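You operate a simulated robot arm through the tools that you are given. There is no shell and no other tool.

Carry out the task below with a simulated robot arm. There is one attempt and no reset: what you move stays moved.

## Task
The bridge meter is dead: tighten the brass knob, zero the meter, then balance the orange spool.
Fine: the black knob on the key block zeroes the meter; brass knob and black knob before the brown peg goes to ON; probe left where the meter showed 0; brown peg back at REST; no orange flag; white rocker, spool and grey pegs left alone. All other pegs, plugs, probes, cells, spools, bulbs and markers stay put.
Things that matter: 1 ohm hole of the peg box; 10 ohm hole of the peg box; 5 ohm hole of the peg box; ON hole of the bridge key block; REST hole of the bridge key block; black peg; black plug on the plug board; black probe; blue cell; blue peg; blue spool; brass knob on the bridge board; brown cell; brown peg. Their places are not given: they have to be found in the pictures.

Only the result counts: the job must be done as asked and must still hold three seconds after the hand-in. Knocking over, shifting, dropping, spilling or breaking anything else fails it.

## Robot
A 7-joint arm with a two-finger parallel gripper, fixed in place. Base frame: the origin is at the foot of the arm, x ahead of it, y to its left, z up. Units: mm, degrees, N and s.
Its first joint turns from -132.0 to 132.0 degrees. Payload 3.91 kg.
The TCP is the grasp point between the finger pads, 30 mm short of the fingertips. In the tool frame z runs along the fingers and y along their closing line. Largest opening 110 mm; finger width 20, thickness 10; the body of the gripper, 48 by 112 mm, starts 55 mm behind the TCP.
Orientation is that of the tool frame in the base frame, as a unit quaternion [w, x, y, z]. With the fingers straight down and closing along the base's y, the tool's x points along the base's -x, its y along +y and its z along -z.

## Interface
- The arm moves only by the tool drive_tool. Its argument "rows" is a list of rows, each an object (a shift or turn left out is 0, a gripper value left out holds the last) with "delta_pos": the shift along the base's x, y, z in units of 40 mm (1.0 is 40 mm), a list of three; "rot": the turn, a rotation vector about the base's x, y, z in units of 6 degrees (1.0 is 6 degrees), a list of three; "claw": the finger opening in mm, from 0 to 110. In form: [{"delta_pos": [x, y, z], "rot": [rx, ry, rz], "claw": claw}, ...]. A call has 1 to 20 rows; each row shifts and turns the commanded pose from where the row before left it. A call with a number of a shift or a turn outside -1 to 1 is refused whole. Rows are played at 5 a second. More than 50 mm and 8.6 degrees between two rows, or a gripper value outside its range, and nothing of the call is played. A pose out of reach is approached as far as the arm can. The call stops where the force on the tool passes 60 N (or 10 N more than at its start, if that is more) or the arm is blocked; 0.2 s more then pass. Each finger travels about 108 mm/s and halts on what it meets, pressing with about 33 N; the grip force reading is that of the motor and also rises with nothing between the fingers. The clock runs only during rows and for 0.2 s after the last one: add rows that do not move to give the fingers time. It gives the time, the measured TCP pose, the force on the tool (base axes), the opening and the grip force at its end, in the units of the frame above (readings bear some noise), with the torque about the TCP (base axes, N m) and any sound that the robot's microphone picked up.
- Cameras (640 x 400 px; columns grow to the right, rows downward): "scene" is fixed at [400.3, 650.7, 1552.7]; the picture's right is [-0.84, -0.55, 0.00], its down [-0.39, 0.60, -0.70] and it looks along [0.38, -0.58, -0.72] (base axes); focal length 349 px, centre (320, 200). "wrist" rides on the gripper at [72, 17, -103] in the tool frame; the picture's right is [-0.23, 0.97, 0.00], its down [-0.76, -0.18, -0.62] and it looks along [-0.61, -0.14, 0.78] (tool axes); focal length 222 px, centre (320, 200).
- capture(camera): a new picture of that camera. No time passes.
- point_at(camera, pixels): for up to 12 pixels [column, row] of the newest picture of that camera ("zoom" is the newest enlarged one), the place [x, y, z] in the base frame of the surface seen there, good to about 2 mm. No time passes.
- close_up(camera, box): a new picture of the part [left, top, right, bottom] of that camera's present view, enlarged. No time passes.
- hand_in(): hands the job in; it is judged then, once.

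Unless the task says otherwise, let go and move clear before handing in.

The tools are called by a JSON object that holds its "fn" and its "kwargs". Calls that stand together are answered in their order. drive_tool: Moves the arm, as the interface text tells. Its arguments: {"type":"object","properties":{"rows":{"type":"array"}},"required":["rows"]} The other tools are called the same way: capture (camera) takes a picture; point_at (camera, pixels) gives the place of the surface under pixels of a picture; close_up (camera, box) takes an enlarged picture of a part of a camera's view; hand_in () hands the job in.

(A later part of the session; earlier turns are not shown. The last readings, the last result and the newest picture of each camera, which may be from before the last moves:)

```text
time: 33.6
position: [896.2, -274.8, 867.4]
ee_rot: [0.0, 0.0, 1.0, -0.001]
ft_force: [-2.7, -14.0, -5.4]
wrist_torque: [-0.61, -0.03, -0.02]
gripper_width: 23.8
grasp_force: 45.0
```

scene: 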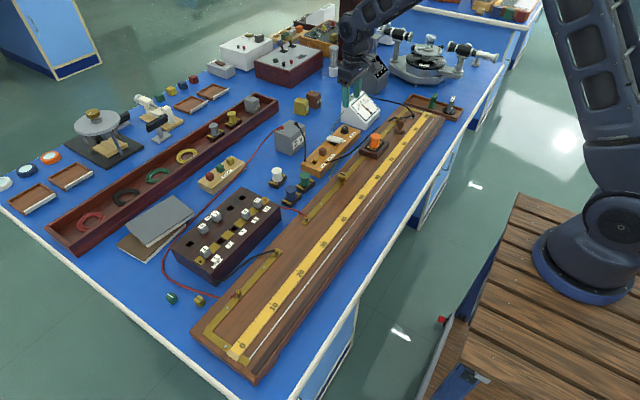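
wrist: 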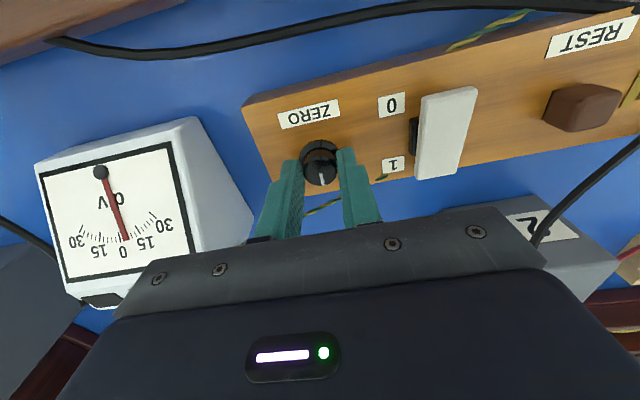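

The side force is down to 14 N. I'll test-turn 10° clockwise and read the meter.

{"fn": "drive_tool", "kwargs": {"rows": [{"delta_pos": [0, -0.02, 0], "rot": [0, 0, -0.8]}, {"rot": [0, 0, -0.8]}, {}, {}]}}

{"fn": "capture", "kwargs": {"camera": "wrist"}}

{"fn": "close_up", "kwargs": {"camera": "scene", "box": [334, 84, 398, 124]}}

{"fn": "close_up", "kwargs": {"camera": "wrist", "box": [30, 120, 200, 310]}}

```text
time: 34.6
position: [895.8, -276.2, 867.3]
ee_rot: [-0.002, 0.084, 0.996, -0.001]
ft_force: [-10.4, 6.2, 1.3]
wrist_torque: [0.05, 0.74, -0.02]
gripper_width: 23.5
grasp_force: 44.7
```

```text
taken
```

wrist: 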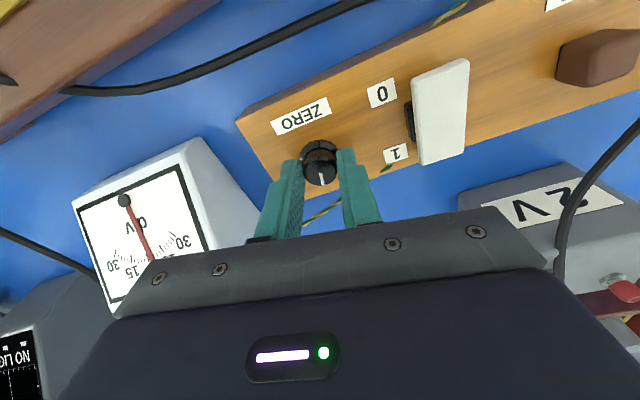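

```text
10.00 times, centred on (366, 104) of scene
```

zoom: 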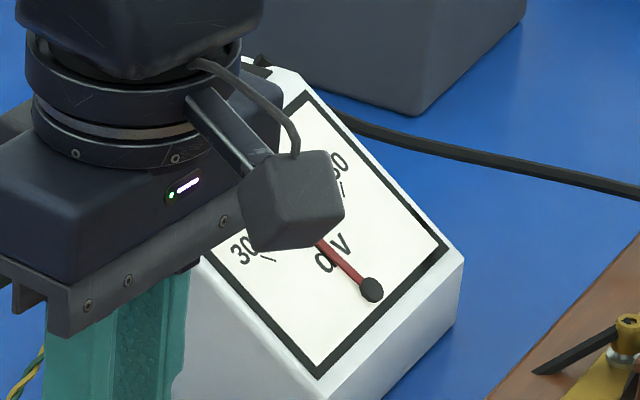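

```text
2.11 times, centred on (115, 215) of wrist
```

zoom: 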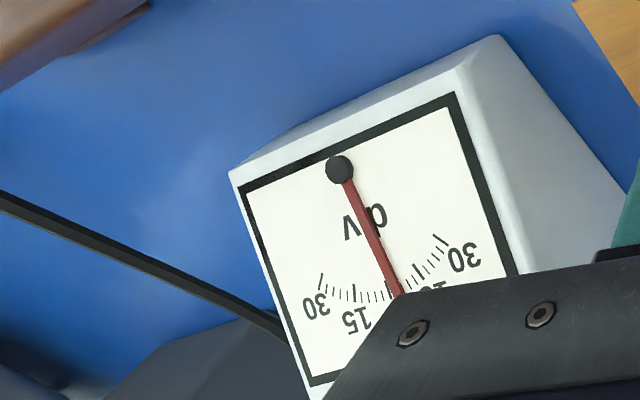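

After about 10° clockwise, the needle in the wrist zoom moved toward the 0 tick (from roughly -6 to about -3). I'll turn another 10° clockwise, then release and lift to read the digital window.

{"fn": "drive_tool", "kwargs": {"rows": [{"rot": [0, 0, -0.8]}, {"rot": [0, 0, -0.8]}, {}, {}, {"claw": 46}, {}, {"delta_pos": [0, 0, 0.6]}, {"delta_pos": [0, 0.3, 0.9], "rot": [0, 0, 0.8]}, {"delta_pos": [0, 0.5, 0.9], "rot": [0, 0, 0.8]}, {"delta_pos": [0, 0.5, 0], "rot": [0, 0, 0.8]}, {"rot": [0, 0, 0.8]}, {}]}}

{"fn": "capture", "kwargs": {"camera": "wrist"}}

{"fn": "close_up", "kwargs": {"camera": "scene", "box": [334, 84, 398, 124]}}

```text
time: 37.2
position: [897.0, -223.7, 964.4]
ee_rot: [0.0, -0.001, 1.0, 0.0]
ft_force: [-0.1, -0.3, 0.3]
wrist_torque: [-0.02, 0.0, 0.01]
gripper_width: 45.9
grasp_force: 0.0
```

```text
taken
```

wrist: 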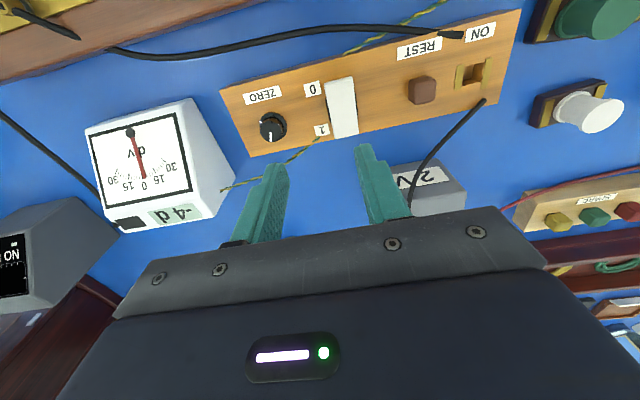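

```text
10.00 times, centred on (366, 104) of scene
```

zoom: 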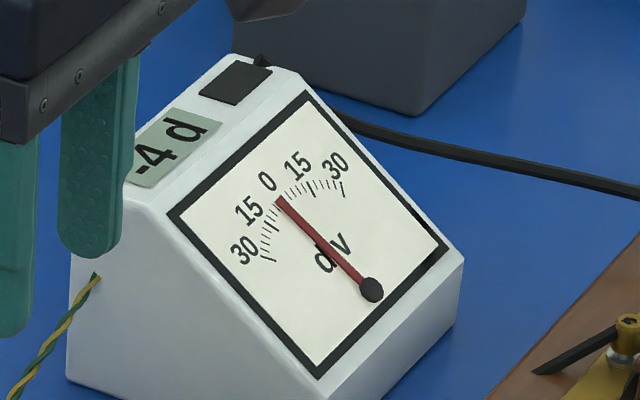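

The window now reads "-4 d" after about 19° clockwise, so roughly 0.1 div per degree and clockwise is right. I'll check the pointer mark, then go back and turn about 36° more.

{"fn": "close_up", "kwargs": {"camera": "wrist", "box": [220, 70, 340, 170]}}

{"fn": "point_at", "kwargs": {"camera": "zoom", "pixels": [[210, 220], [180, 225], [240, 215], [205, 250], [212, 195], [208, 222]]}}

```text
4.00 times, centred on (280, 120) of wrist
```

zoom: 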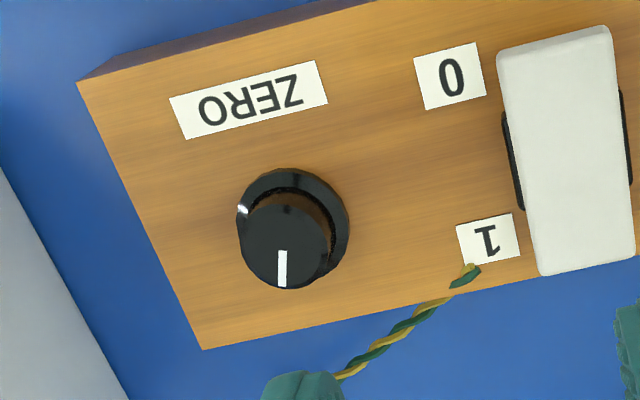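

```text
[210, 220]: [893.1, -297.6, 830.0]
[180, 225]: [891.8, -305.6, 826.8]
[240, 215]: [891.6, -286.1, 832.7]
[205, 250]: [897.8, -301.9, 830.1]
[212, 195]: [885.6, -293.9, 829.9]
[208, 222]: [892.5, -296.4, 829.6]
```

The pointer turned about 20° clockwise as commanded. I'll return to the knob with the gripper pre-turned +42° so that it ends near yaw 0 with the dial in view.

{"fn": "drive_tool", "kwargs": {"rows": [{"delta_pos": [0, -0.43, 0], "rot": [0, 0, 1]}, {"delta_pos": [0, -0.43, 0], "rot": [0, 0, 1]}, {"delta_pos": [0, -0.43, 0], "rot": [0, 0, 1]}, {"delta_pos": [0, 0, -0.5], "rot": [0, 0, 1]}, {"delta_pos": [0, 0, -0.5], "rot": [0, 0, 1]}, {"delta_pos": [0, 0, -0.3], "rot": [0, 0, 1]}, {"rot": [0, 0, 1]}, {}, {}]}}

{"fn": "capture", "kwargs": {"camera": "wrist"}}

{"fn": "close_up", "kwargs": {"camera": "wrist", "box": [240, 110, 400, 210]}}

```text
time: 39.2
position: [897.5, -273.8, 911.4]
ee_rot: [0.0, -0.358, 0.934, 0.0]
ft_force: [0.2, -0.1, -0.4]
wrist_torque: [0.0, -0.01, -0.01]
gripper_width: 46.1
grasp_force: 0.1
```

```text
taken
```

wrist: 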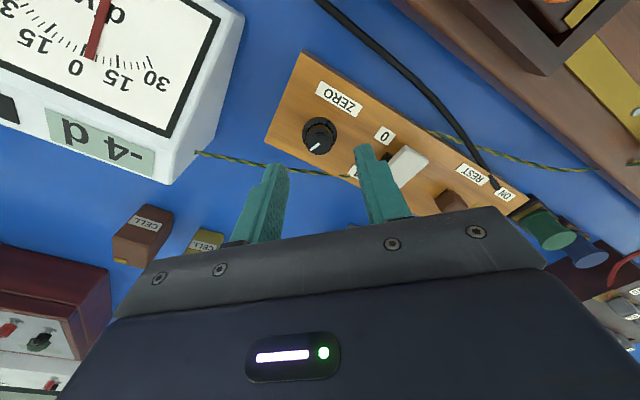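

```text
4.00 times, centred on (320, 160) of wrist
```

zoom: 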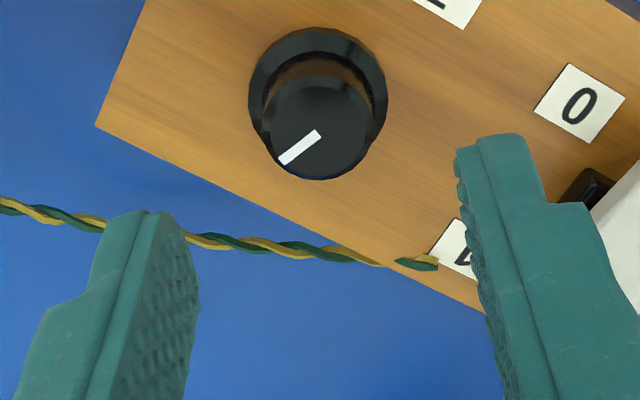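

At yaw +42° the window "-4 d" is plainly visible at wrist (100,140). I'll pre-turn another 36°, descend, and grip so that I can watch the reading as I turn.

{"fn": "drive_tool", "kwargs": {"rows": [{"rot": [0, 0, 1]}, {"rot": [0, 0, 1]}, {"rot": [0, 0, 1]}, {"rot": [0, 0, 1]}, {"rot": [0, 0, 1]}, {"delta_pos": [0, 0, 0], "rot": [0, 0, 1]}, {}, {}]}}

{"fn": "capture", "kwargs": {"camera": "wrist"}}

```text
time: 41.0
position: [897.7, -275.0, 910.8]
ee_rot: [0.0, -0.629, 0.778, 0.0]
ft_force: [0.2, -0.3, -0.1]
wrist_torque: [0.01, -0.04, 0.0]
gripper_width: 45.9
grasp_force: 0.1
```

```text
taken
```

wrist: 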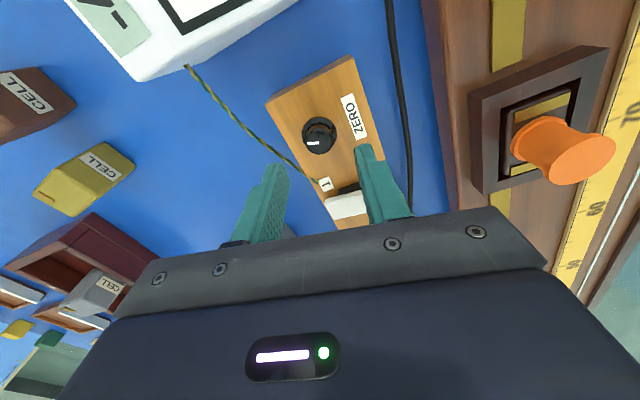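

The knob is centred between the fingers at (320,133). I'll descend and grip here, then turn clockwise in steps.

{"fn": "drive_tool", "kwargs": {"rows": [{"delta_pos": [0, 0, -0.5]}, {"delta_pos": [0, 0, -0.57]}, {}, {"claw": 24}, {"claw": 0}, {}, {}]}}

```text
time: 42.6
position: [897.3, -275.8, 869.1]
ee_rot: [0.0, -0.629, 0.778, 0.001]
ft_force: [-20.4, 4.7, -1.5]
wrist_torque: [-0.01, 0.41, 0.04]
gripper_width: 23.7
grasp_force: 44.5
```

{"fn": "drive_tool", "kwargs": {"rows": [{"delta_pos": [-0.035, 0.01, 0]}, {"rot": [0, 0, -0.8]}, {"rot": [0, 0, -0.8]}, {"rot": [0, 0, -0.8]}, {"rot": [0, 0, -0.8]}, {}, {}]}}

{"fn": "capture", "kwargs": {"camera": "wrist"}}

{"fn": "close_up", "kwargs": {"camera": "scene", "box": [334, 84, 398, 124]}}

```text
time: 44.2
position: [898.1, -275.4, 870.1]
ee_rot: [0.001, -0.491, 0.871, -0.001]
ft_force: [29.2, -3.5, -2.0]
wrist_torque: [0.18, -0.75, 0.0]
gripper_width: 23.8
grasp_force: 44.8
```

```text
taken
```

wrist: 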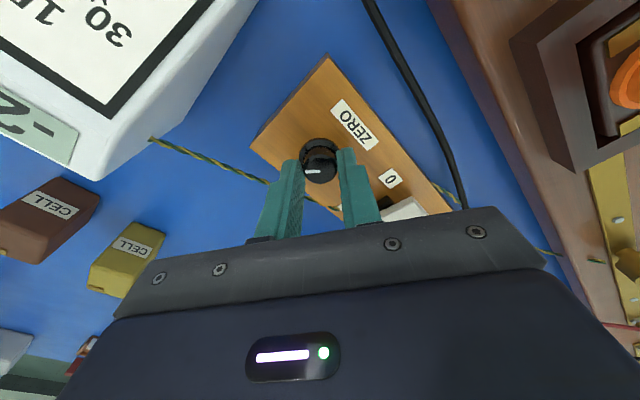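

```text
10.00 times, centred on (366, 104) of scene
```

zoom: 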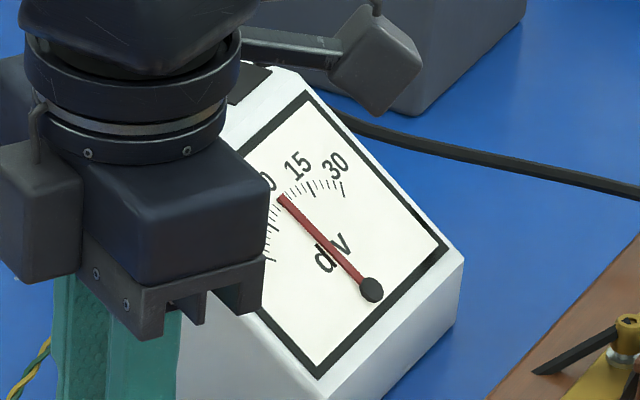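

The window now reads "-2" (wrist (30,120)) after another 19°, so about 20° remain. I'll relieve the +x force and turn 14° more.

{"fn": "drive_tool", "kwargs": {"rows": [{"delta_pos": [0.03, 0, 0], "rot": [0, 0, -0.6]}, {"rot": [0, 0, -0.6]}, {"rot": [0, 0, -0.6]}, {"rot": [0, 0, -0.6]}, {}, {}]}}

{"fn": "capture", "kwargs": {"camera": "wrist"}}

{"fn": "close_up", "kwargs": {"camera": "wrist", "box": [0, 0, 240, 190]}}

{"fn": "close_up", "kwargs": {"camera": "scene", "box": [334, 84, 398, 124]}}

```text
time: 45.6
position: [898.2, -275.3, 869.1]
ee_rot: [0.0, -0.377, 0.926, -0.001]
ft_force: [32.2, -11.1, 10.1]
wrist_torque: [-0.32, -0.68, 0.01]
gripper_width: 23.8
grasp_force: 44.9
```

```text
taken
```

wrist: 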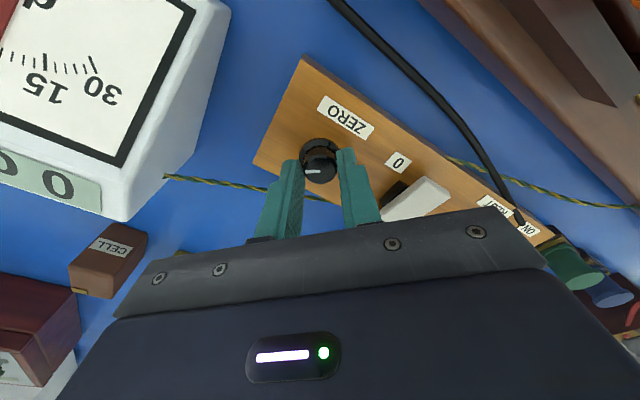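

```text
2.11 times, centred on (120, 95) of wrist
```

zoom: 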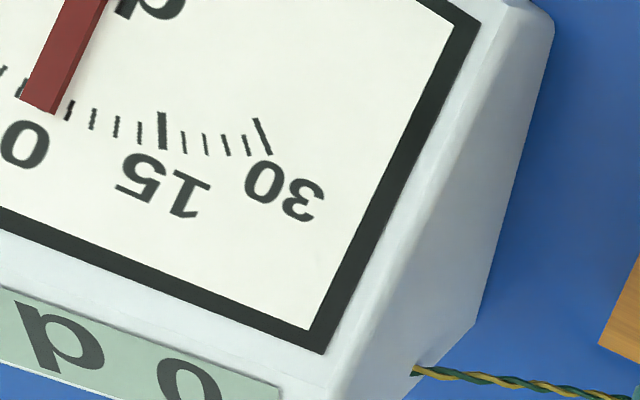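

```text
10.00 times, centred on (366, 104) of scene
```

zoom: 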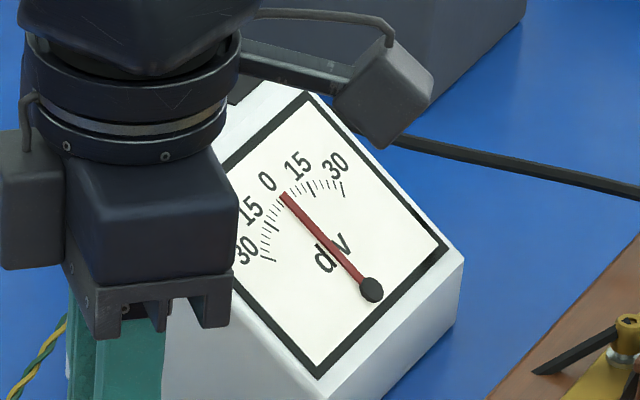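

The window now reads "0 d" and the needle sits at the 0 tick. By the rate it may be slightly on the minus side, so I'll relieve the x force and add 3° more to sit nearer the middle of zero.

{"fn": "drive_tool", "kwargs": {"rows": [{"delta_pos": [0.03, -0.01, 0]}, {"rot": [0, 0, -0.5]}, {}, {}]}}

{"fn": "close_up", "kwargs": {"camera": "wrist", "box": [0, 0, 240, 190]}}

{"fn": "close_up", "kwargs": {"camera": "scene", "box": [346, 90, 386, 120]}}

```text
time: 46.6
position: [897.5, -275.0, 868.5]
ee_rot: [0.0, -0.353, 0.936, 0.0]
ft_force: [3.5, -4.9, 25.2]
wrist_torque: [-0.6, 0.29, -0.02]
gripper_width: 23.7
grasp_force: 44.8
```

```text
2.11 times, centred on (120, 95) of wrist
```

zoom: 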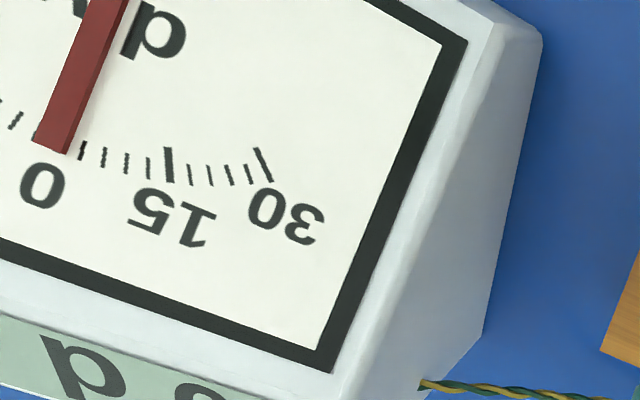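

```text
13.33 times, centred on (366, 105) of scene
```

zoom: 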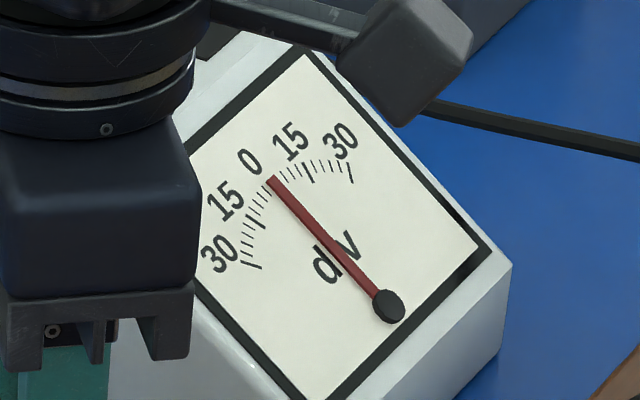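

The needle sits on the 0 tick. I'll release carefully, lift clear, and read the window.

{"fn": "drive_tool", "kwargs": {"rows": [{"delta_pos": [0, 0, -0.012]}, {"claw": 46}, {}, {"delta_pos": [0, 0, 0.5]}, {"delta_pos": [0, 0, 0.7]}, {"delta_pos": [0, 0, 0.5]}, {}, {}]}}

{"fn": "capture", "kwargs": {"camera": "wrist"}}

{"fn": "close_up", "kwargs": {"camera": "wrist", "box": [0, 0, 240, 190]}}

```text
time: 48.4
position: [900.5, -275.1, 936.4]
ee_rot: [0.0, -0.354, 0.935, 0.0]
ft_force: [1.1, 0.0, 1.2]
wrist_torque: [0.01, -0.01, 0.02]
gripper_width: 45.8
grasp_force: 0.1
```

```text
taken
```

wrist: 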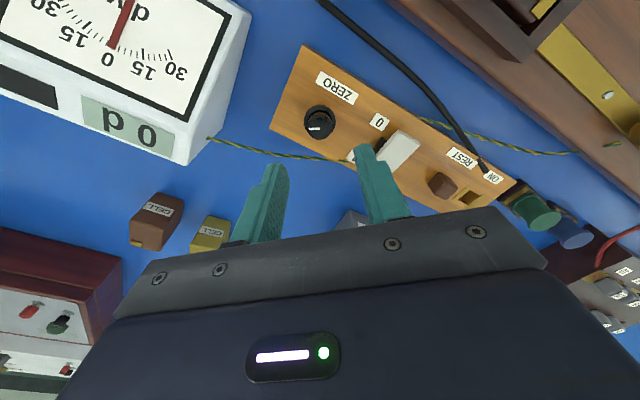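

```text
2.11 times, centred on (120, 95) of wrist
```

zoom: 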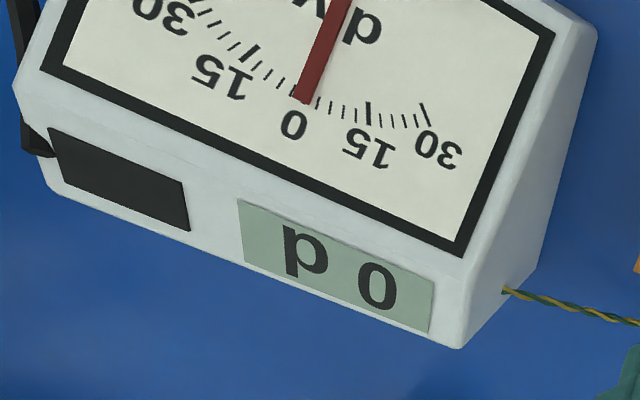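

The window reads "0 d" and its dark flag window stays black, so the meter is zeroed. Next I'll move the arm high above the board to measure the wire line, the scale and the probe.

{"fn": "drive_tool", "kwargs": {"rows": [{"delta_pos": [0, 0, 0.9], "rot": [0, 0, -0.9]}, {"delta_pos": [-0.5, 0, 0.8], "rot": [0, 0, -1]}, {"delta_pos": [-0.9, 0, 0], "rot": [0, 0, -1]}, {"delta_pos": [-0.9, 0, 0], "rot": [0, 0, -1]}, {"delta_pos": [-0.9, 0, 0], "rot": [0, 0, -1]}, {"delta_pos": [-0.9, -0.3, 0], "rot": [0, 0, -1]}, {"delta_pos": [-0.9, -0.3, 0], "rot": [0, 0, -1]}, {"delta_pos": [-0.9, -0.3, 0]}, {"delta_pos": [-0.8, -0.4, 0]}, {}, {}]}}

{"fn": "capture", "kwargs": {"camera": "wrist"}}

{"fn": "capture", "kwargs": {"camera": "scene"}}

```text
time: 50.8
position: [628.9, -325.7, 1002.9]
ee_rot: [0.0, 0.0, 1.0, 0.0]
ft_force: [0.3, 0.0, 0.6]
wrist_torque: [0.01, -0.02, -0.01]
gripper_width: 46.0
grasp_force: 0.0
```

```text
taken
```

wrist: 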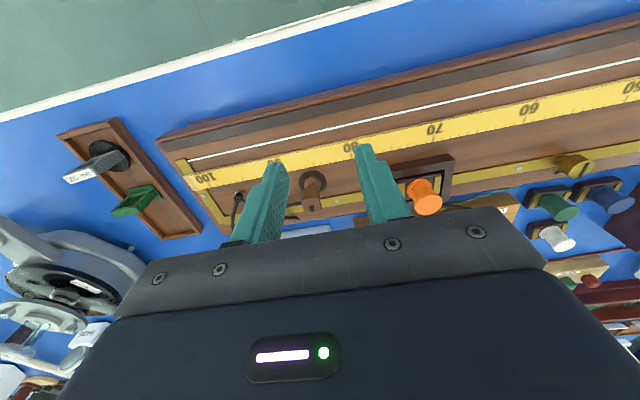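

```text
taken
```

scene: 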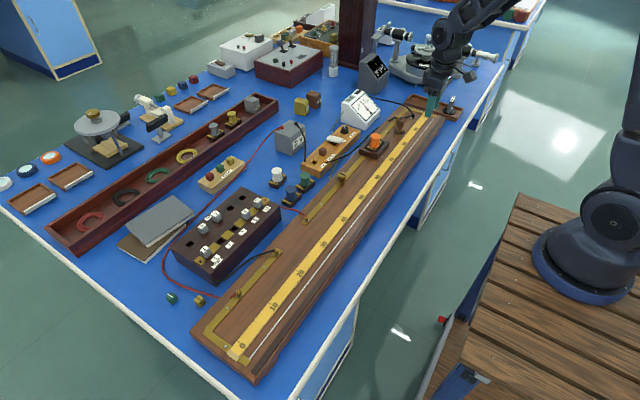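

I'll zoom along the wire in the scene picture to measure its line and cross-section.

{"fn": "close_up", "kwargs": {"camera": "scene", "box": [320, 190, 400, 240]}}

{"fn": "point_at", "kwargs": {"camera": "zoom", "pixels": [[220, 185], [237, 185], [190, 230], [180, 150], [265, 190], [300, 215], [120, 130], [150, 160], [100, 345], [330, 70], [420, 290], [200, 330]]}}

{"fn": "close_up", "kwargs": {"camera": "scene", "box": [380, 110, 440, 150]}}

{"fn": "close_up", "kwargs": {"camera": "scene", "box": [220, 300, 300, 370]}}

```text
8.00 times, centred on (360, 215) of scene
```

zoom: 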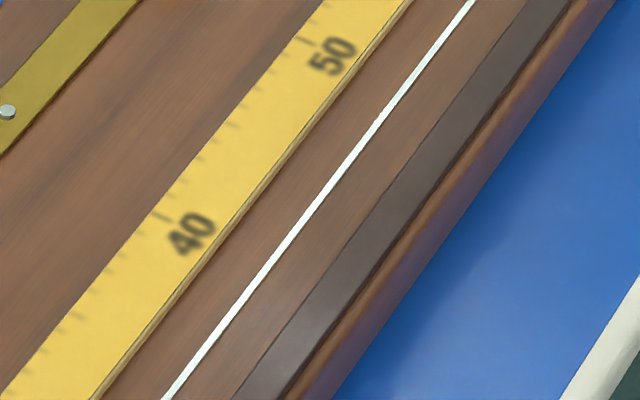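

```text
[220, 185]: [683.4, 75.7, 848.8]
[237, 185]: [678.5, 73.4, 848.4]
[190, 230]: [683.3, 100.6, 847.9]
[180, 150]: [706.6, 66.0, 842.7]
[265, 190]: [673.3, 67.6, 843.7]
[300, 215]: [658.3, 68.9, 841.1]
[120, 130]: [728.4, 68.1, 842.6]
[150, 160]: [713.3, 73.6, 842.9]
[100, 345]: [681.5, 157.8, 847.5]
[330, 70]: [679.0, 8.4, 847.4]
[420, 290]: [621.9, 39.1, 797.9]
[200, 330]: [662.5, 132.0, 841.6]
```

```text
10.00 times, centred on (410, 130) of scene
```

zoom: 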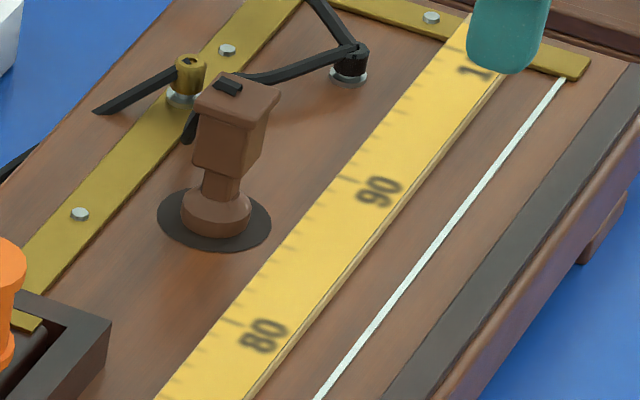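

```text
5.71 times, centred on (260, 335) of scene
```

zoom: 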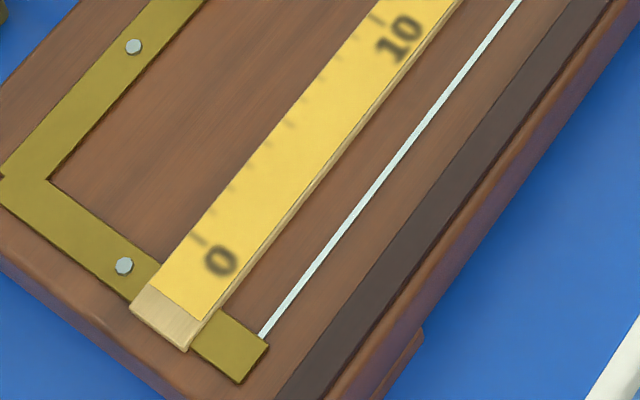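

The jockey has a tapered brown head and a round foot about 23 mm across, and the wire lies in an open gap beside the scale. I'll measure points on the wire at several places.

{"fn": "close_up", "kwargs": {"camera": "scene", "box": [320, 190, 400, 240]}}

{"fn": "point_at", "kwargs": {"camera": "zoom", "pixels": [[340, 169], [254, 284], [415, 79], [200, 352], [455, 24], [380, 180], [400, 210], [440, 210], [310, 300], [320, 40], [165, 216], [20, 372]]}}

{"fn": "close_up", "kwargs": {"camera": "scene", "box": [370, 130, 430, 170]}}

{"fn": "point_at", "kwargs": {"camera": "zoom", "pixels": [[420, 200], [320, 330], [480, 110], [560, 5], [325, 125], [180, 320], [480, 200], [420, 280], [300, 20]]}}

{"fn": "close_up", "kwargs": {"camera": "scene", "box": [250, 250, 330, 320]}}

```text
8.00 times, centred on (360, 215) of scene
```

zoom: 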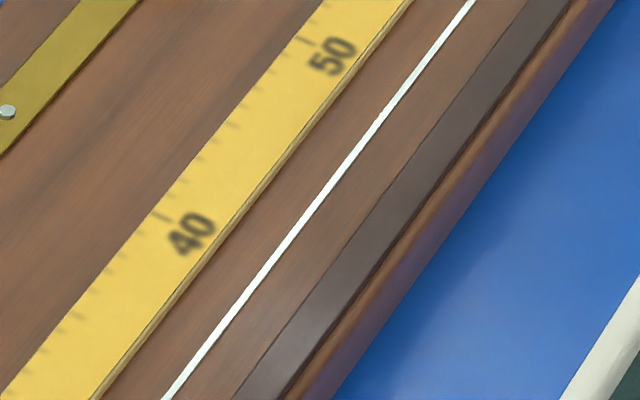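

```text
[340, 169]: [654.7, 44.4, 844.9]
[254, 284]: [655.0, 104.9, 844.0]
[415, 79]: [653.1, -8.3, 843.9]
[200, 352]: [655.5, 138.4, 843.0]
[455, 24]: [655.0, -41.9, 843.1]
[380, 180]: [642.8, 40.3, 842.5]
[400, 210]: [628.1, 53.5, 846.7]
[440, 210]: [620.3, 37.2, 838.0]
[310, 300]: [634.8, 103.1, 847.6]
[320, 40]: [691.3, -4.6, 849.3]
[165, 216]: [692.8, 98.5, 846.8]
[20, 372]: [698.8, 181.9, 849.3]
```

```text
10.00 times, centred on (400, 150) of scene
```

zoom: 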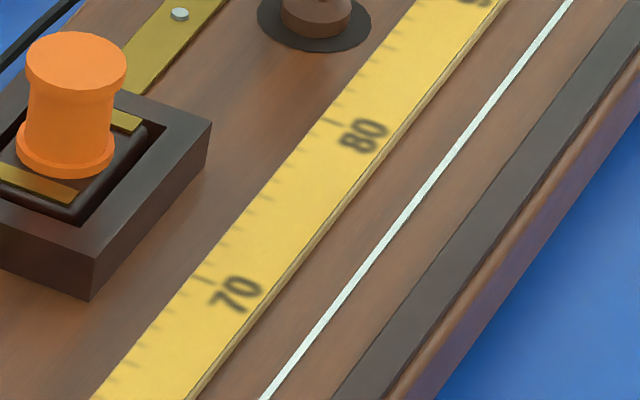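

```text
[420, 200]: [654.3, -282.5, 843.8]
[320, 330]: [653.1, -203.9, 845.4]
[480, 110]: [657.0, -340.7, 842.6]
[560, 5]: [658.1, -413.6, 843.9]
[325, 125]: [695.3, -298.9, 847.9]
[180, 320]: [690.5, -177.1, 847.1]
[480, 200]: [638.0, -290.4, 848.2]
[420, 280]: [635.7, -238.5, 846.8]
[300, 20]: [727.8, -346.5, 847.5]
```

```text
5.71 times, centred on (290, 285) of scene
```

zoom: 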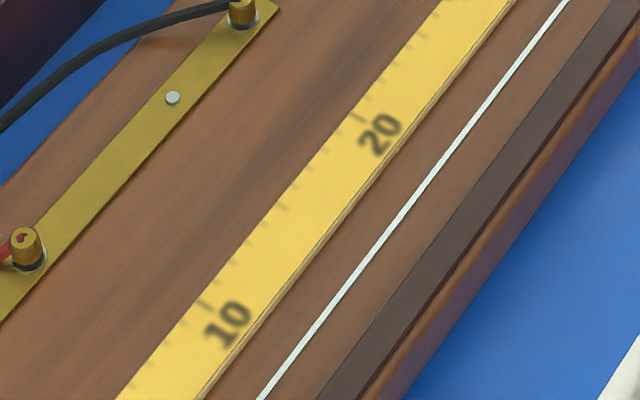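

The wire runs almost exactly along y at x≈655, z≈844, and the scale follows y ≈ 500 - 10·cm. Now I'll hover over the jockey at (724,-352) to measure it before gripping.

{"fn": "drive_tool", "kwargs": {"rows": [{"delta_pos": [0.8, -0.2, 0]}, {"delta_pos": [0.8, -0.2, -0.2]}, {"delta_pos": [0.78, -0.25, -0.5]}, {"delta_pos": [0, 0, -0.3]}, {}, {}]}}

{"fn": "capture", "kwargs": {"camera": "wrist"}}

{"fn": "close_up", "kwargs": {"camera": "wrist", "box": [230, 70, 410, 210]}}

```text
time: 52.2
position: [723.9, -352.3, 964.9]
ee_rot: [-0.001, 0.0, 1.0, -0.001]
ft_force: [0.5, 0.2, -0.2]
wrist_torque: [-0.01, -0.01, 0.0]
gripper_width: 45.9
grasp_force: 0.0
```

```text
taken
```

wrist: 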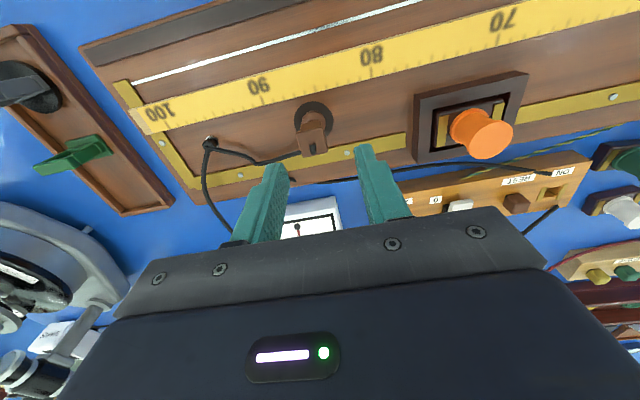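

```text
2.86 times, centred on (320, 140) of wrist
```

zoom: 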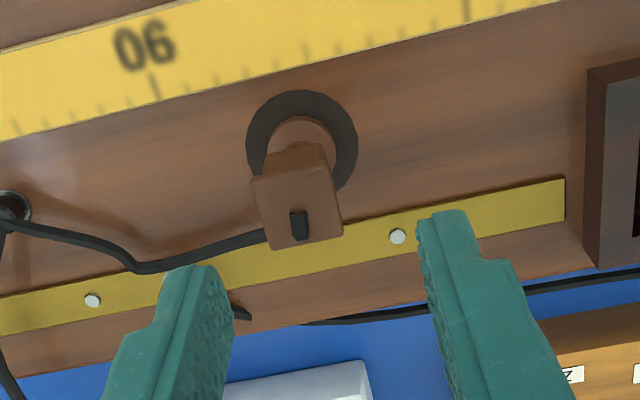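

The head's top is at zoom (298,210), with the wire attached on its -y side. I'll measure its corners and foot.

{"fn": "point_at", "kwargs": {"camera": "zoom", "pixels": [[256, 186], [330, 173], [338, 234], [272, 245], [298, 195], [299, 228], [300, 135], [250, 145], [355, 140], [302, 95], [290, 160], [264, 235]]}}

```text
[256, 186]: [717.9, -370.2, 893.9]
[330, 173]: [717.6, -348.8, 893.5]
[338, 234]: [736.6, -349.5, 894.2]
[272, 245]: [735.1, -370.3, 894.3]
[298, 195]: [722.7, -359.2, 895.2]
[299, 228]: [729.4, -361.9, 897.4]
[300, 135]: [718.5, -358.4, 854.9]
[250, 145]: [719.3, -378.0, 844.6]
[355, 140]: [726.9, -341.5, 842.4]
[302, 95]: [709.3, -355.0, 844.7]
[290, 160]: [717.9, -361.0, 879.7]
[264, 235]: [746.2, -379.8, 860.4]
```

The jockey's axis is at about (727,-360) with its head top at z≈894. Following the natural order, the peg goes to ON first, so I'll hover over the brown peg and the ON hole to measure them.

{"fn": "drive_tool", "kwargs": {"rows": [{"delta_pos": [0.5, 0.7, 0.3]}, {"delta_pos": [0.7, 0.9, 0]}, {"delta_pos": [0.7, 0.9, 0]}, {"delta_pos": [0.7, 0.9, 0]}, {"delta_pos": [0.7, 0.9, 0]}, {"delta_pos": [0.6, 0.9, 0]}, {"delta_pos": [0, 0, -0.5]}, {}, {}]}}

{"fn": "capture", "kwargs": {"camera": "wrist"}}

{"fn": "close_up", "kwargs": {"camera": "wrist", "box": [250, 80, 430, 210]}}

{"fn": "close_up", "kwargs": {"camera": "scene", "box": [300, 130, 348, 170]}}

```text
time: 54.2
position: [878.7, -145.6, 959.8]
ee_rot: [0.0, 0.0, 1.0, -0.001]
ft_force: [-0.7, 0.3, -0.7]
wrist_torque: [-0.03, -0.03, 0.01]
gripper_width: 46.0
grasp_force: 0.1
```

```text
taken
```

wrist: 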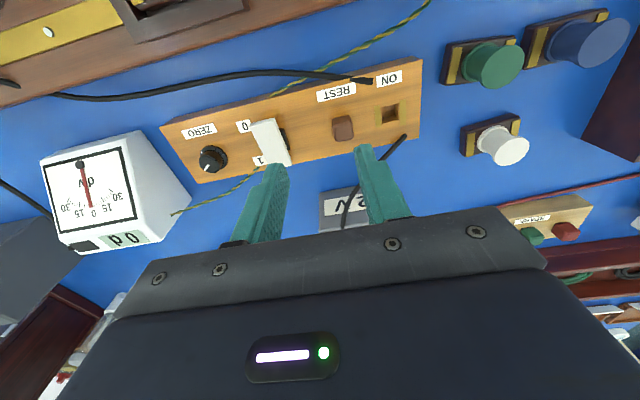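

```text
3.08 times, centred on (340, 145) of wrist
```

zoom: 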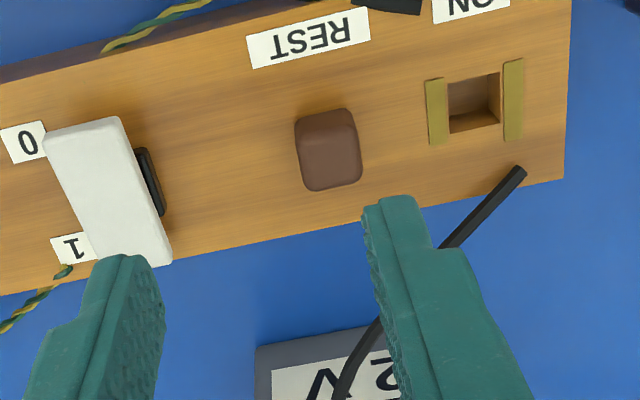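

```text
10.00 times, centred on (324, 150) of scene
```

zoom: 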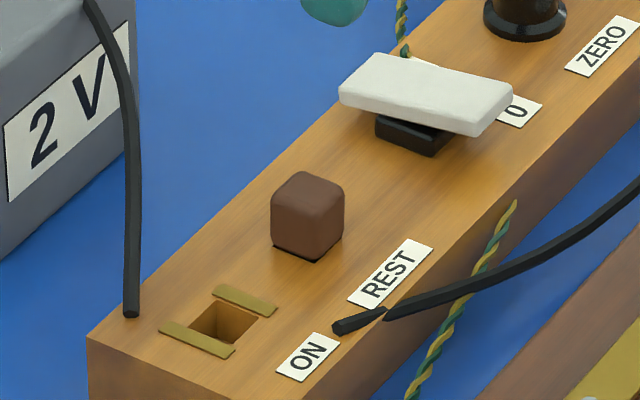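

The peg head is at scene zoom (307,215) and the ON hole at (225,322). I'll measure both from both cameras.

{"fn": "point_at", "kwargs": {"camera": "zoom", "pixels": [[307, 192], [275, 190], [343, 190], [307, 175], [311, 212], [307, 255], [225, 305], [195, 340], [245, 298], [225, 325], [270, 300], [160, 260]]}}

{"fn": "close_up", "kwargs": {"camera": "wrist", "box": [310, 85, 430, 165]}}

{"fn": "point_at", "kwargs": {"camera": "zoom", "pixels": [[177, 214], [143, 192], [208, 185], [148, 270], [217, 262], [320, 110], [442, 85], [375, 85], [420, 80], [440, 135], [385, 150], [180, 160]]}}

```text
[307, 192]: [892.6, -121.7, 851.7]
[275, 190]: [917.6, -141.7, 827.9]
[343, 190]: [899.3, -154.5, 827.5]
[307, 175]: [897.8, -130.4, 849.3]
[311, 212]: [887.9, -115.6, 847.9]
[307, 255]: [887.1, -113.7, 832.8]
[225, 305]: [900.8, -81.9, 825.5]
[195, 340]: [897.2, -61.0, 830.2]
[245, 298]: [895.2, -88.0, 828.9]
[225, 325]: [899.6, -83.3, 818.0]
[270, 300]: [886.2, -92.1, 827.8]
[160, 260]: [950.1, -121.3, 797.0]
```

```text
5.00 times, centred on (370, 125) of wrist
```

zoom: 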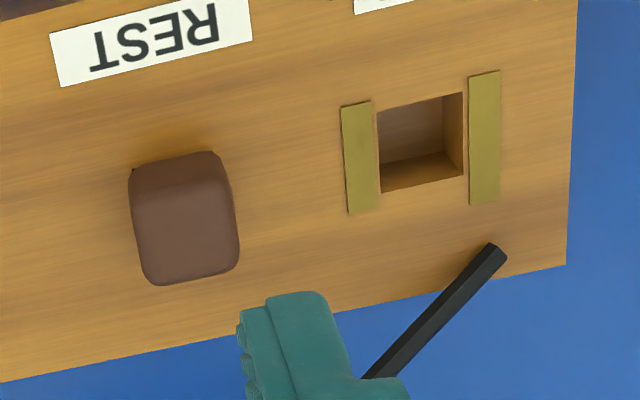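

```text
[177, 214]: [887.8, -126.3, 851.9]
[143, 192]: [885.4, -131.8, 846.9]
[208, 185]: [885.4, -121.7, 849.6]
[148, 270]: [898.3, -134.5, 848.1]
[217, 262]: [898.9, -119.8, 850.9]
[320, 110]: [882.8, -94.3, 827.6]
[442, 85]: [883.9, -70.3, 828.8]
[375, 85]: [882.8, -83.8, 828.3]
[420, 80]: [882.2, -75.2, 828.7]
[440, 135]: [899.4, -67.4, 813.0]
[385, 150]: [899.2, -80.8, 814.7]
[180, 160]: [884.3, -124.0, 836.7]
```

The peg head's centre is at about (893,-126) with its top at z≈850, and the ON hole's centre is at about (895.5,-74.4), a 17 mm square. I'll centre above the peg at TCP z≈900 and check once more.

{"fn": "drive_tool", "kwargs": {"rows": [{"delta_pos": [0.36, 0.49, 0]}, {"delta_pos": [0, 0, -0.8]}, {"delta_pos": [0, 0, -0.7]}, {}, {}]}}

{"fn": "close_up", "kwargs": {"camera": "wrist", "box": [250, 100, 410, 200]}}

{"fn": "point_at", "kwargs": {"camera": "zoom", "pixels": [[278, 190], [230, 160], [320, 150], [240, 230], [335, 215], [560, 100], [490, 115], [610, 60]]}}

```text
time: 55.4
position: [895.1, -125.7, 896.7]
ee_rot: [0.0, 0.0, 1.0, 0.0]
ft_force: [0.0, 0.8, -0.5]
wrist_torque: [0.02, 0.0, 0.0]
gripper_width: 46.1
grasp_force: 0.0
```

```text
4.00 times, centred on (330, 150) of wrist
```

zoom: 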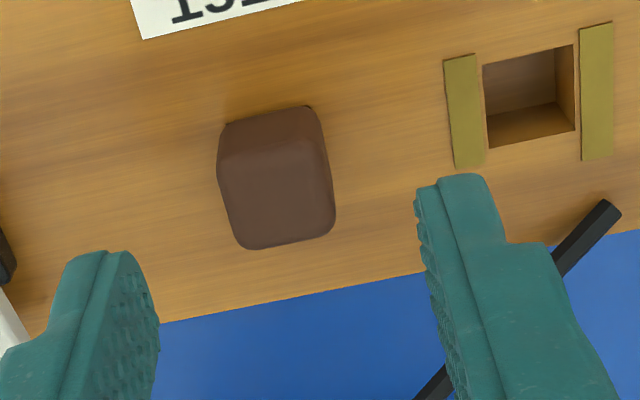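

```text
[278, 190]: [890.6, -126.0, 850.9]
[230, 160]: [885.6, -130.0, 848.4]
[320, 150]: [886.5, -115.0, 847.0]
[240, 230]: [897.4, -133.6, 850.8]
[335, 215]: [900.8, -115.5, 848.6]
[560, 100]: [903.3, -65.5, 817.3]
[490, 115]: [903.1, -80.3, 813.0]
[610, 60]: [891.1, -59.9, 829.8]
```

The peg head spans about x 884-901, y -134.5 to -115, so its centre is (893,-125). I'll shift slightly, descend to TCP z≈865 and grip it.

{"fn": "drive_tool", "kwargs": {"rows": [{"delta_pos": [-0.03, 0.015, 0]}, {"delta_pos": [0, 0, -0.4]}, {"delta_pos": [0, 0, -0.38]}, {}, {"claw": 26}, {"claw": 0}, {}, {}]}}

{"fn": "close_up", "kwargs": {"camera": "wrist", "box": [250, 100, 410, 200]}}

```text
time: 57.2
position: [894.3, -123.6, 866.6]
ee_rot: [0.0, 0.0, 1.0, 0.0]
ft_force: [-0.5, 0.7, -0.2]
wrist_torque: [0.01, 0.01, 0.03]
gripper_width: 18.5
grasp_force: 33.5
```

```text
4.00 times, centred on (330, 150) of wrist
```

zoom: 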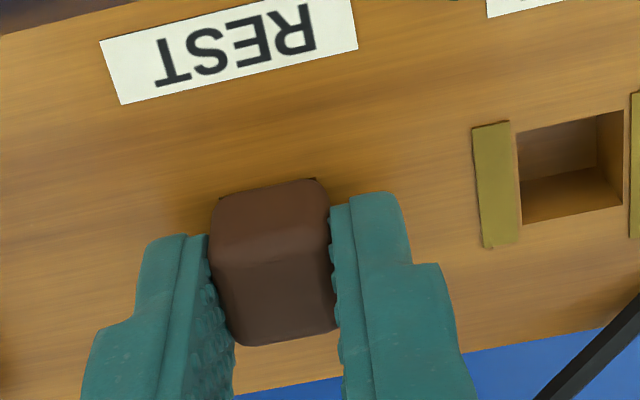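

The peg is held at 18.5 mm with no side load. I'll lift it straight up 48 mm and inspect its shank.

{"fn": "drive_tool", "kwargs": {"rows": [{"delta_pos": [0, 0, 0.2]}, {"delta_pos": [0, 0, 0.3]}, {"delta_pos": [0, 0, 0.3]}, {"delta_pos": [0, 0, 0.4]}, {}, {}]}}

{"fn": "capture", "kwargs": {"camera": "wrist"}}

{"fn": "close_up", "kwargs": {"camera": "scene", "box": [300, 110, 364, 170]}}

{"fn": "close_up", "kwargs": {"camera": "wrist", "box": [250, 80, 430, 210]}}

```text
time: 58.6
position: [894.0, -124.8, 913.8]
ee_rot: [0.0, 0.0, 1.0, 0.0]
ft_force: [-0.1, 0.1, 0.4]
wrist_torque: [-0.03, -0.03, 0.01]
gripper_width: 18.7
grasp_force: 33.4
```

```text
taken
```

wrist: 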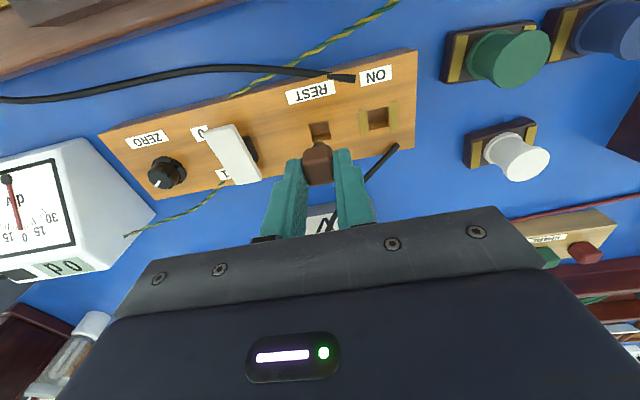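

```text
6.67 times, centred on (332, 140) of scene
```

zoom: 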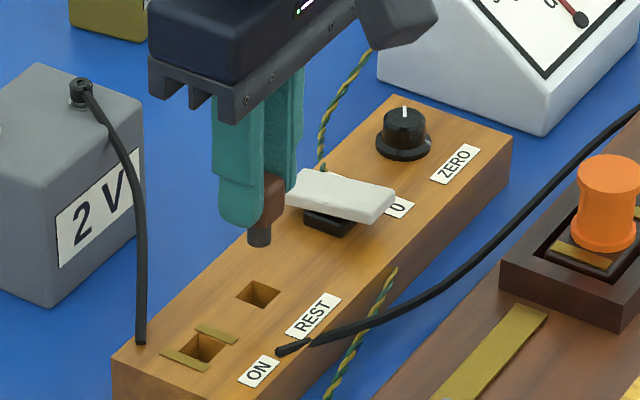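

```text
3.08 times, centred on (340, 145) of wrist
```

zoom: 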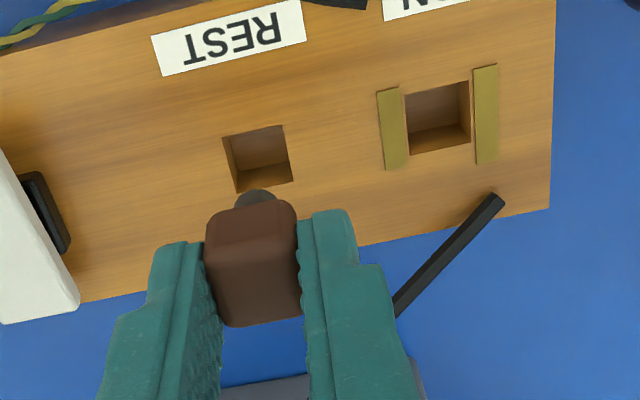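

With the peg lifted, the REST hole is at about (894.8,-124) and the ON hole at (895,-74), exactly 50 mm apart along y. I'll move +50 mm in y and lower into ON by the same 48 mm, slowly at the end.

{"fn": "drive_tool", "kwargs": {"rows": [{"delta_pos": [0, 0.4, 0]}, {"delta_pos": [0.0, 0.45, 0]}, {"delta_pos": [0, 0.4, 0]}, {}, {}]}}

{"fn": "close_up", "kwargs": {"camera": "wrist", "box": [250, 80, 430, 210]}}

{"fn": "close_up", "kwargs": {"camera": "scene", "box": [292, 120, 356, 180]}}

```text
time: 59.8
position: [895.5, -75.2, 914.4]
ee_rot: [0.0, 0.0, 1.0, 0.0]
ft_force: [-0.4, -0.5, 0.2]
wrist_torque: [-0.04, -0.03, 0.02]
gripper_width: 18.7
grasp_force: 33.3
```

```text
3.08 times, centred on (340, 145) of wrist
```

zoom: 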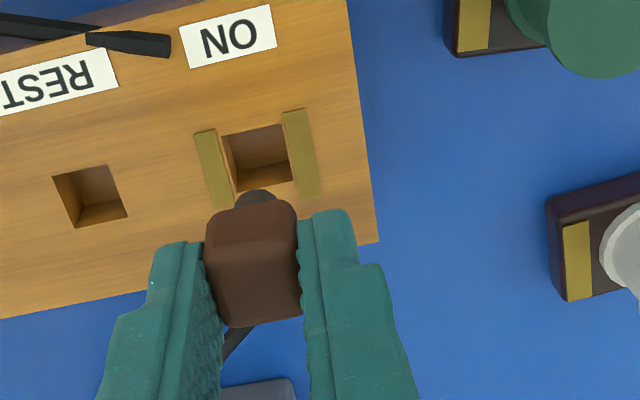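

```text
6.67 times, centred on (324, 150) of scene
```

zoom: 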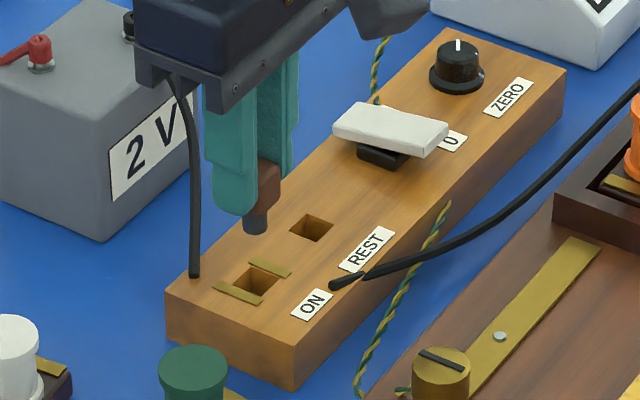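

The ON hole now appears in exactly the place where the REST hole was (zoom (258,158)), so the peg is aligned. I'll lower it in.

{"fn": "drive_tool", "kwargs": {"rows": [{"delta_pos": [0, 0, -0.3]}, {"delta_pos": [0, 0, -0.3]}, {"delta_pos": [0, 0, -0.2]}, {"delta_pos": [0, 0, -0.2]}, {"delta_pos": [0, 0, -0.1]}, {"delta_pos": [0, 0, -0.08]}, {}, {}]}}

{"fn": "close_up", "kwargs": {"camera": "scene", "box": [292, 120, 356, 180]}}

{"fn": "close_up", "kwargs": {"camera": "wrist", "box": [250, 80, 430, 210]}}

```text
time: 61.6
position: [894.7, -75.6, 867.2]
ee_rot: [0.0, 0.0, 1.0, 0.001]
ft_force: [0.5, 0.5, -1.0]
wrist_torque: [0.0, 0.0, 0.0]
gripper_width: 18.5
grasp_force: 33.2
```

```text
6.67 times, centred on (324, 150) of scene
```

zoom: 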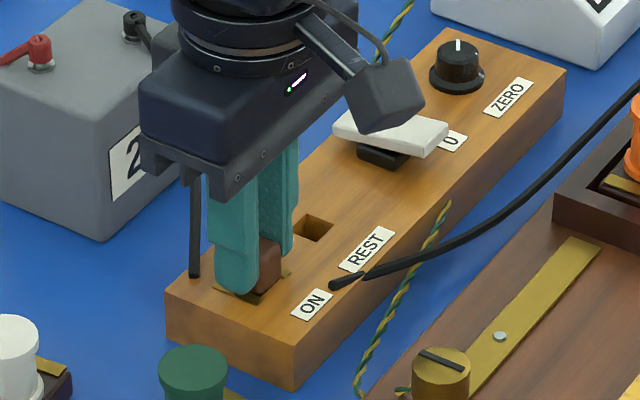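

```text
3.08 times, centred on (340, 145) of wrist
```

zoom: 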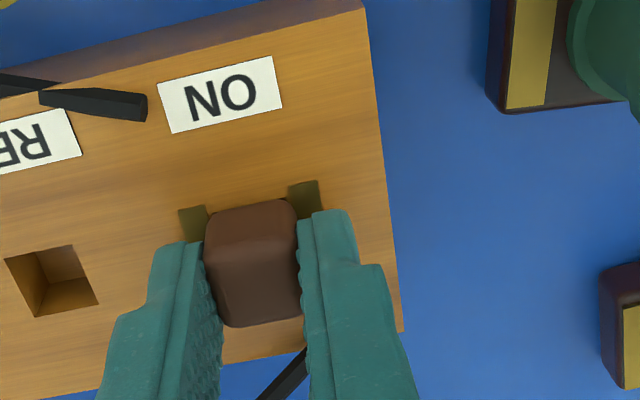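

The peg is in the ON hole with no side load. I'll lower the last 0.8 mm, release, lift, and check peg and meter.

{"fn": "drive_tool", "kwargs": {"rows": [{"delta_pos": [0, 0, -0.02]}, {}, {"claw": 46}, {}, {"delta_pos": [0, 0, 0.4]}, {"delta_pos": [0, 0, 0.8]}, {"delta_pos": [0, 0, 0.8]}, {}]}}

{"fn": "capture", "kwargs": {"camera": "wrist"}}

{"fn": "close_up", "kwargs": {"camera": "scene", "box": [292, 84, 388, 180]}}

```text
time: 63.4
position: [894.6, -76.9, 945.1]
ee_rot: [0.001, 0.0, 1.0, 0.001]
ft_force: [0.5, 0.3, 0.1]
wrist_torque: [0.01, 0.01, 0.01]
gripper_width: 46.0
grasp_force: 0.1
```

```text
taken
```

wrist: 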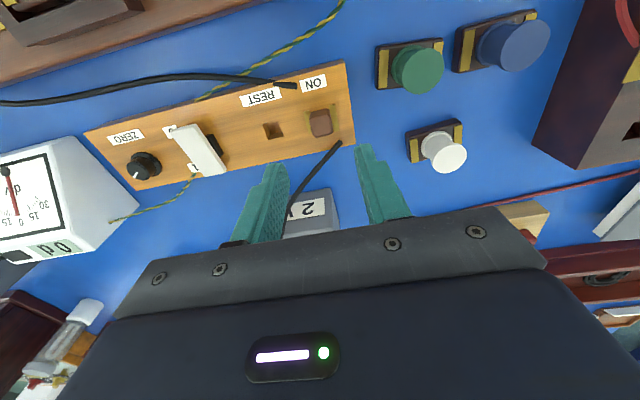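

```text
4.17 times, centred on (340, 132) of scene
```

zoom: 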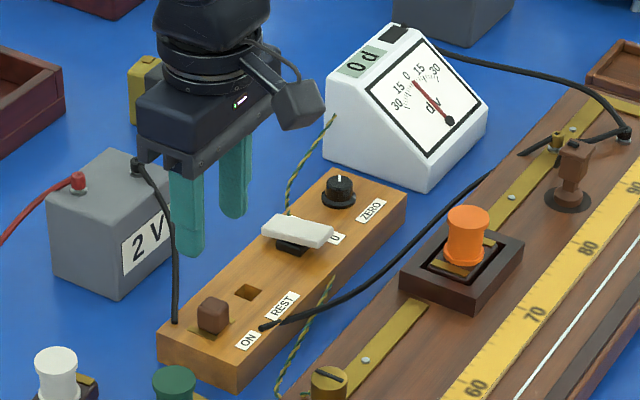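

The brown peg is in ON, the meter shows "0 d" and the flag is still black. Now I'll go above the jockey at (727,-360), turning the gripper -90° so the fingers close along x and avoid its wire.

{"fn": "drive_tool", "kwargs": {"rows": [{"delta_pos": [0, 0, 0.5], "rot": [0, 0, -1]}, {"delta_pos": [-0.53, -0.89, 0], "rot": [0, 0, -1]}, {"delta_pos": [-0.53, -0.89, 0], "rot": [0, 0, -1]}, {"delta_pos": [-0.53, -0.89, 0], "rot": [0, 0, -1]}, {"delta_pos": [-0.53, -0.89, 0], "rot": [0, 0, -1]}, {"delta_pos": [-0.52, -0.89, 0], "rot": [0, 0, -1]}, {"delta_pos": [-0.52, -0.88, 0], "rot": [0, 0, -1]}, {"delta_pos": [-0.52, -0.88, 0], "rot": [0, 0, -1]}, {"delta_pos": [-0.51, -0.87, 0], "rot": [0, 0, -1]}, {"rot": [0, 0, -1]}, {"rot": [0, 0, -1]}, {"rot": [0, 0, -1]}, {"rot": [0, 0, -1]}, {"rot": [0, 0, -1]}, {"rot": [0, 0, -1]}, {}, {}]}}

{"fn": "capture", "kwargs": {"camera": "wrist"}}

{"fn": "close_up", "kwargs": {"camera": "wrist", "box": [230, 80, 410, 210]}}

```text
time: 67.0
position: [727.7, -357.5, 964.4]
ee_rot: [-0.001, 0.707, 0.707, 0.0]
ft_force: [0.5, 0.2, -0.5]
wrist_torque: [0.01, 0.03, -0.01]
gripper_width: 45.8
grasp_force: 0.1
```

```text
taken
```

wrist: 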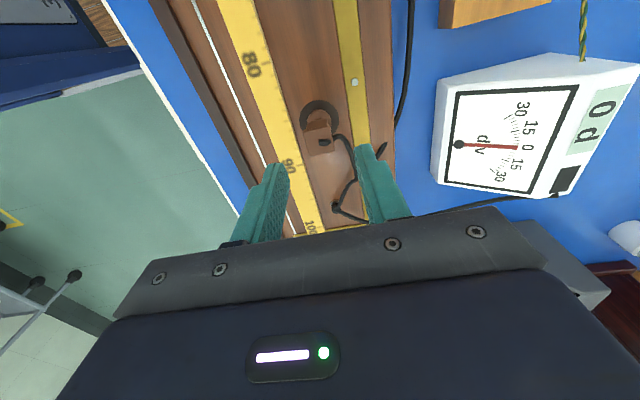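

```text
3.08 times, centred on (320, 145) of wrist
```

zoom: 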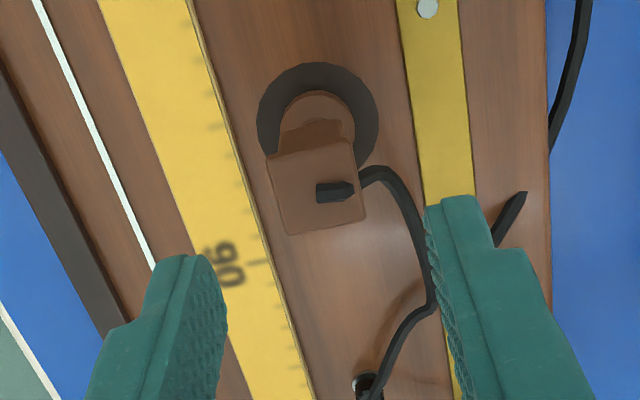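

The jockey head is between the fingers at zoom (315,190), and at this yaw the meter is also in view at wrist (500,145) showing "0 d". I'll measure the head corners again.

{"fn": "point_at", "kwargs": {"camera": "zoom", "pixels": [[272, 162], [348, 148], [288, 226], [360, 212], [315, 175], [315, 215], [318, 130], [265, 120], [375, 120]]}}

```text
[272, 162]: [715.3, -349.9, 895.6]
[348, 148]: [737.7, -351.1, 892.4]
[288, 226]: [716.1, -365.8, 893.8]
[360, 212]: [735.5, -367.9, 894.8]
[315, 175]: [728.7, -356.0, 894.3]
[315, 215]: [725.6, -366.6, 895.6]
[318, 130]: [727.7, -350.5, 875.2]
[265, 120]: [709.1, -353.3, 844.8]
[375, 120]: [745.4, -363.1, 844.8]
```

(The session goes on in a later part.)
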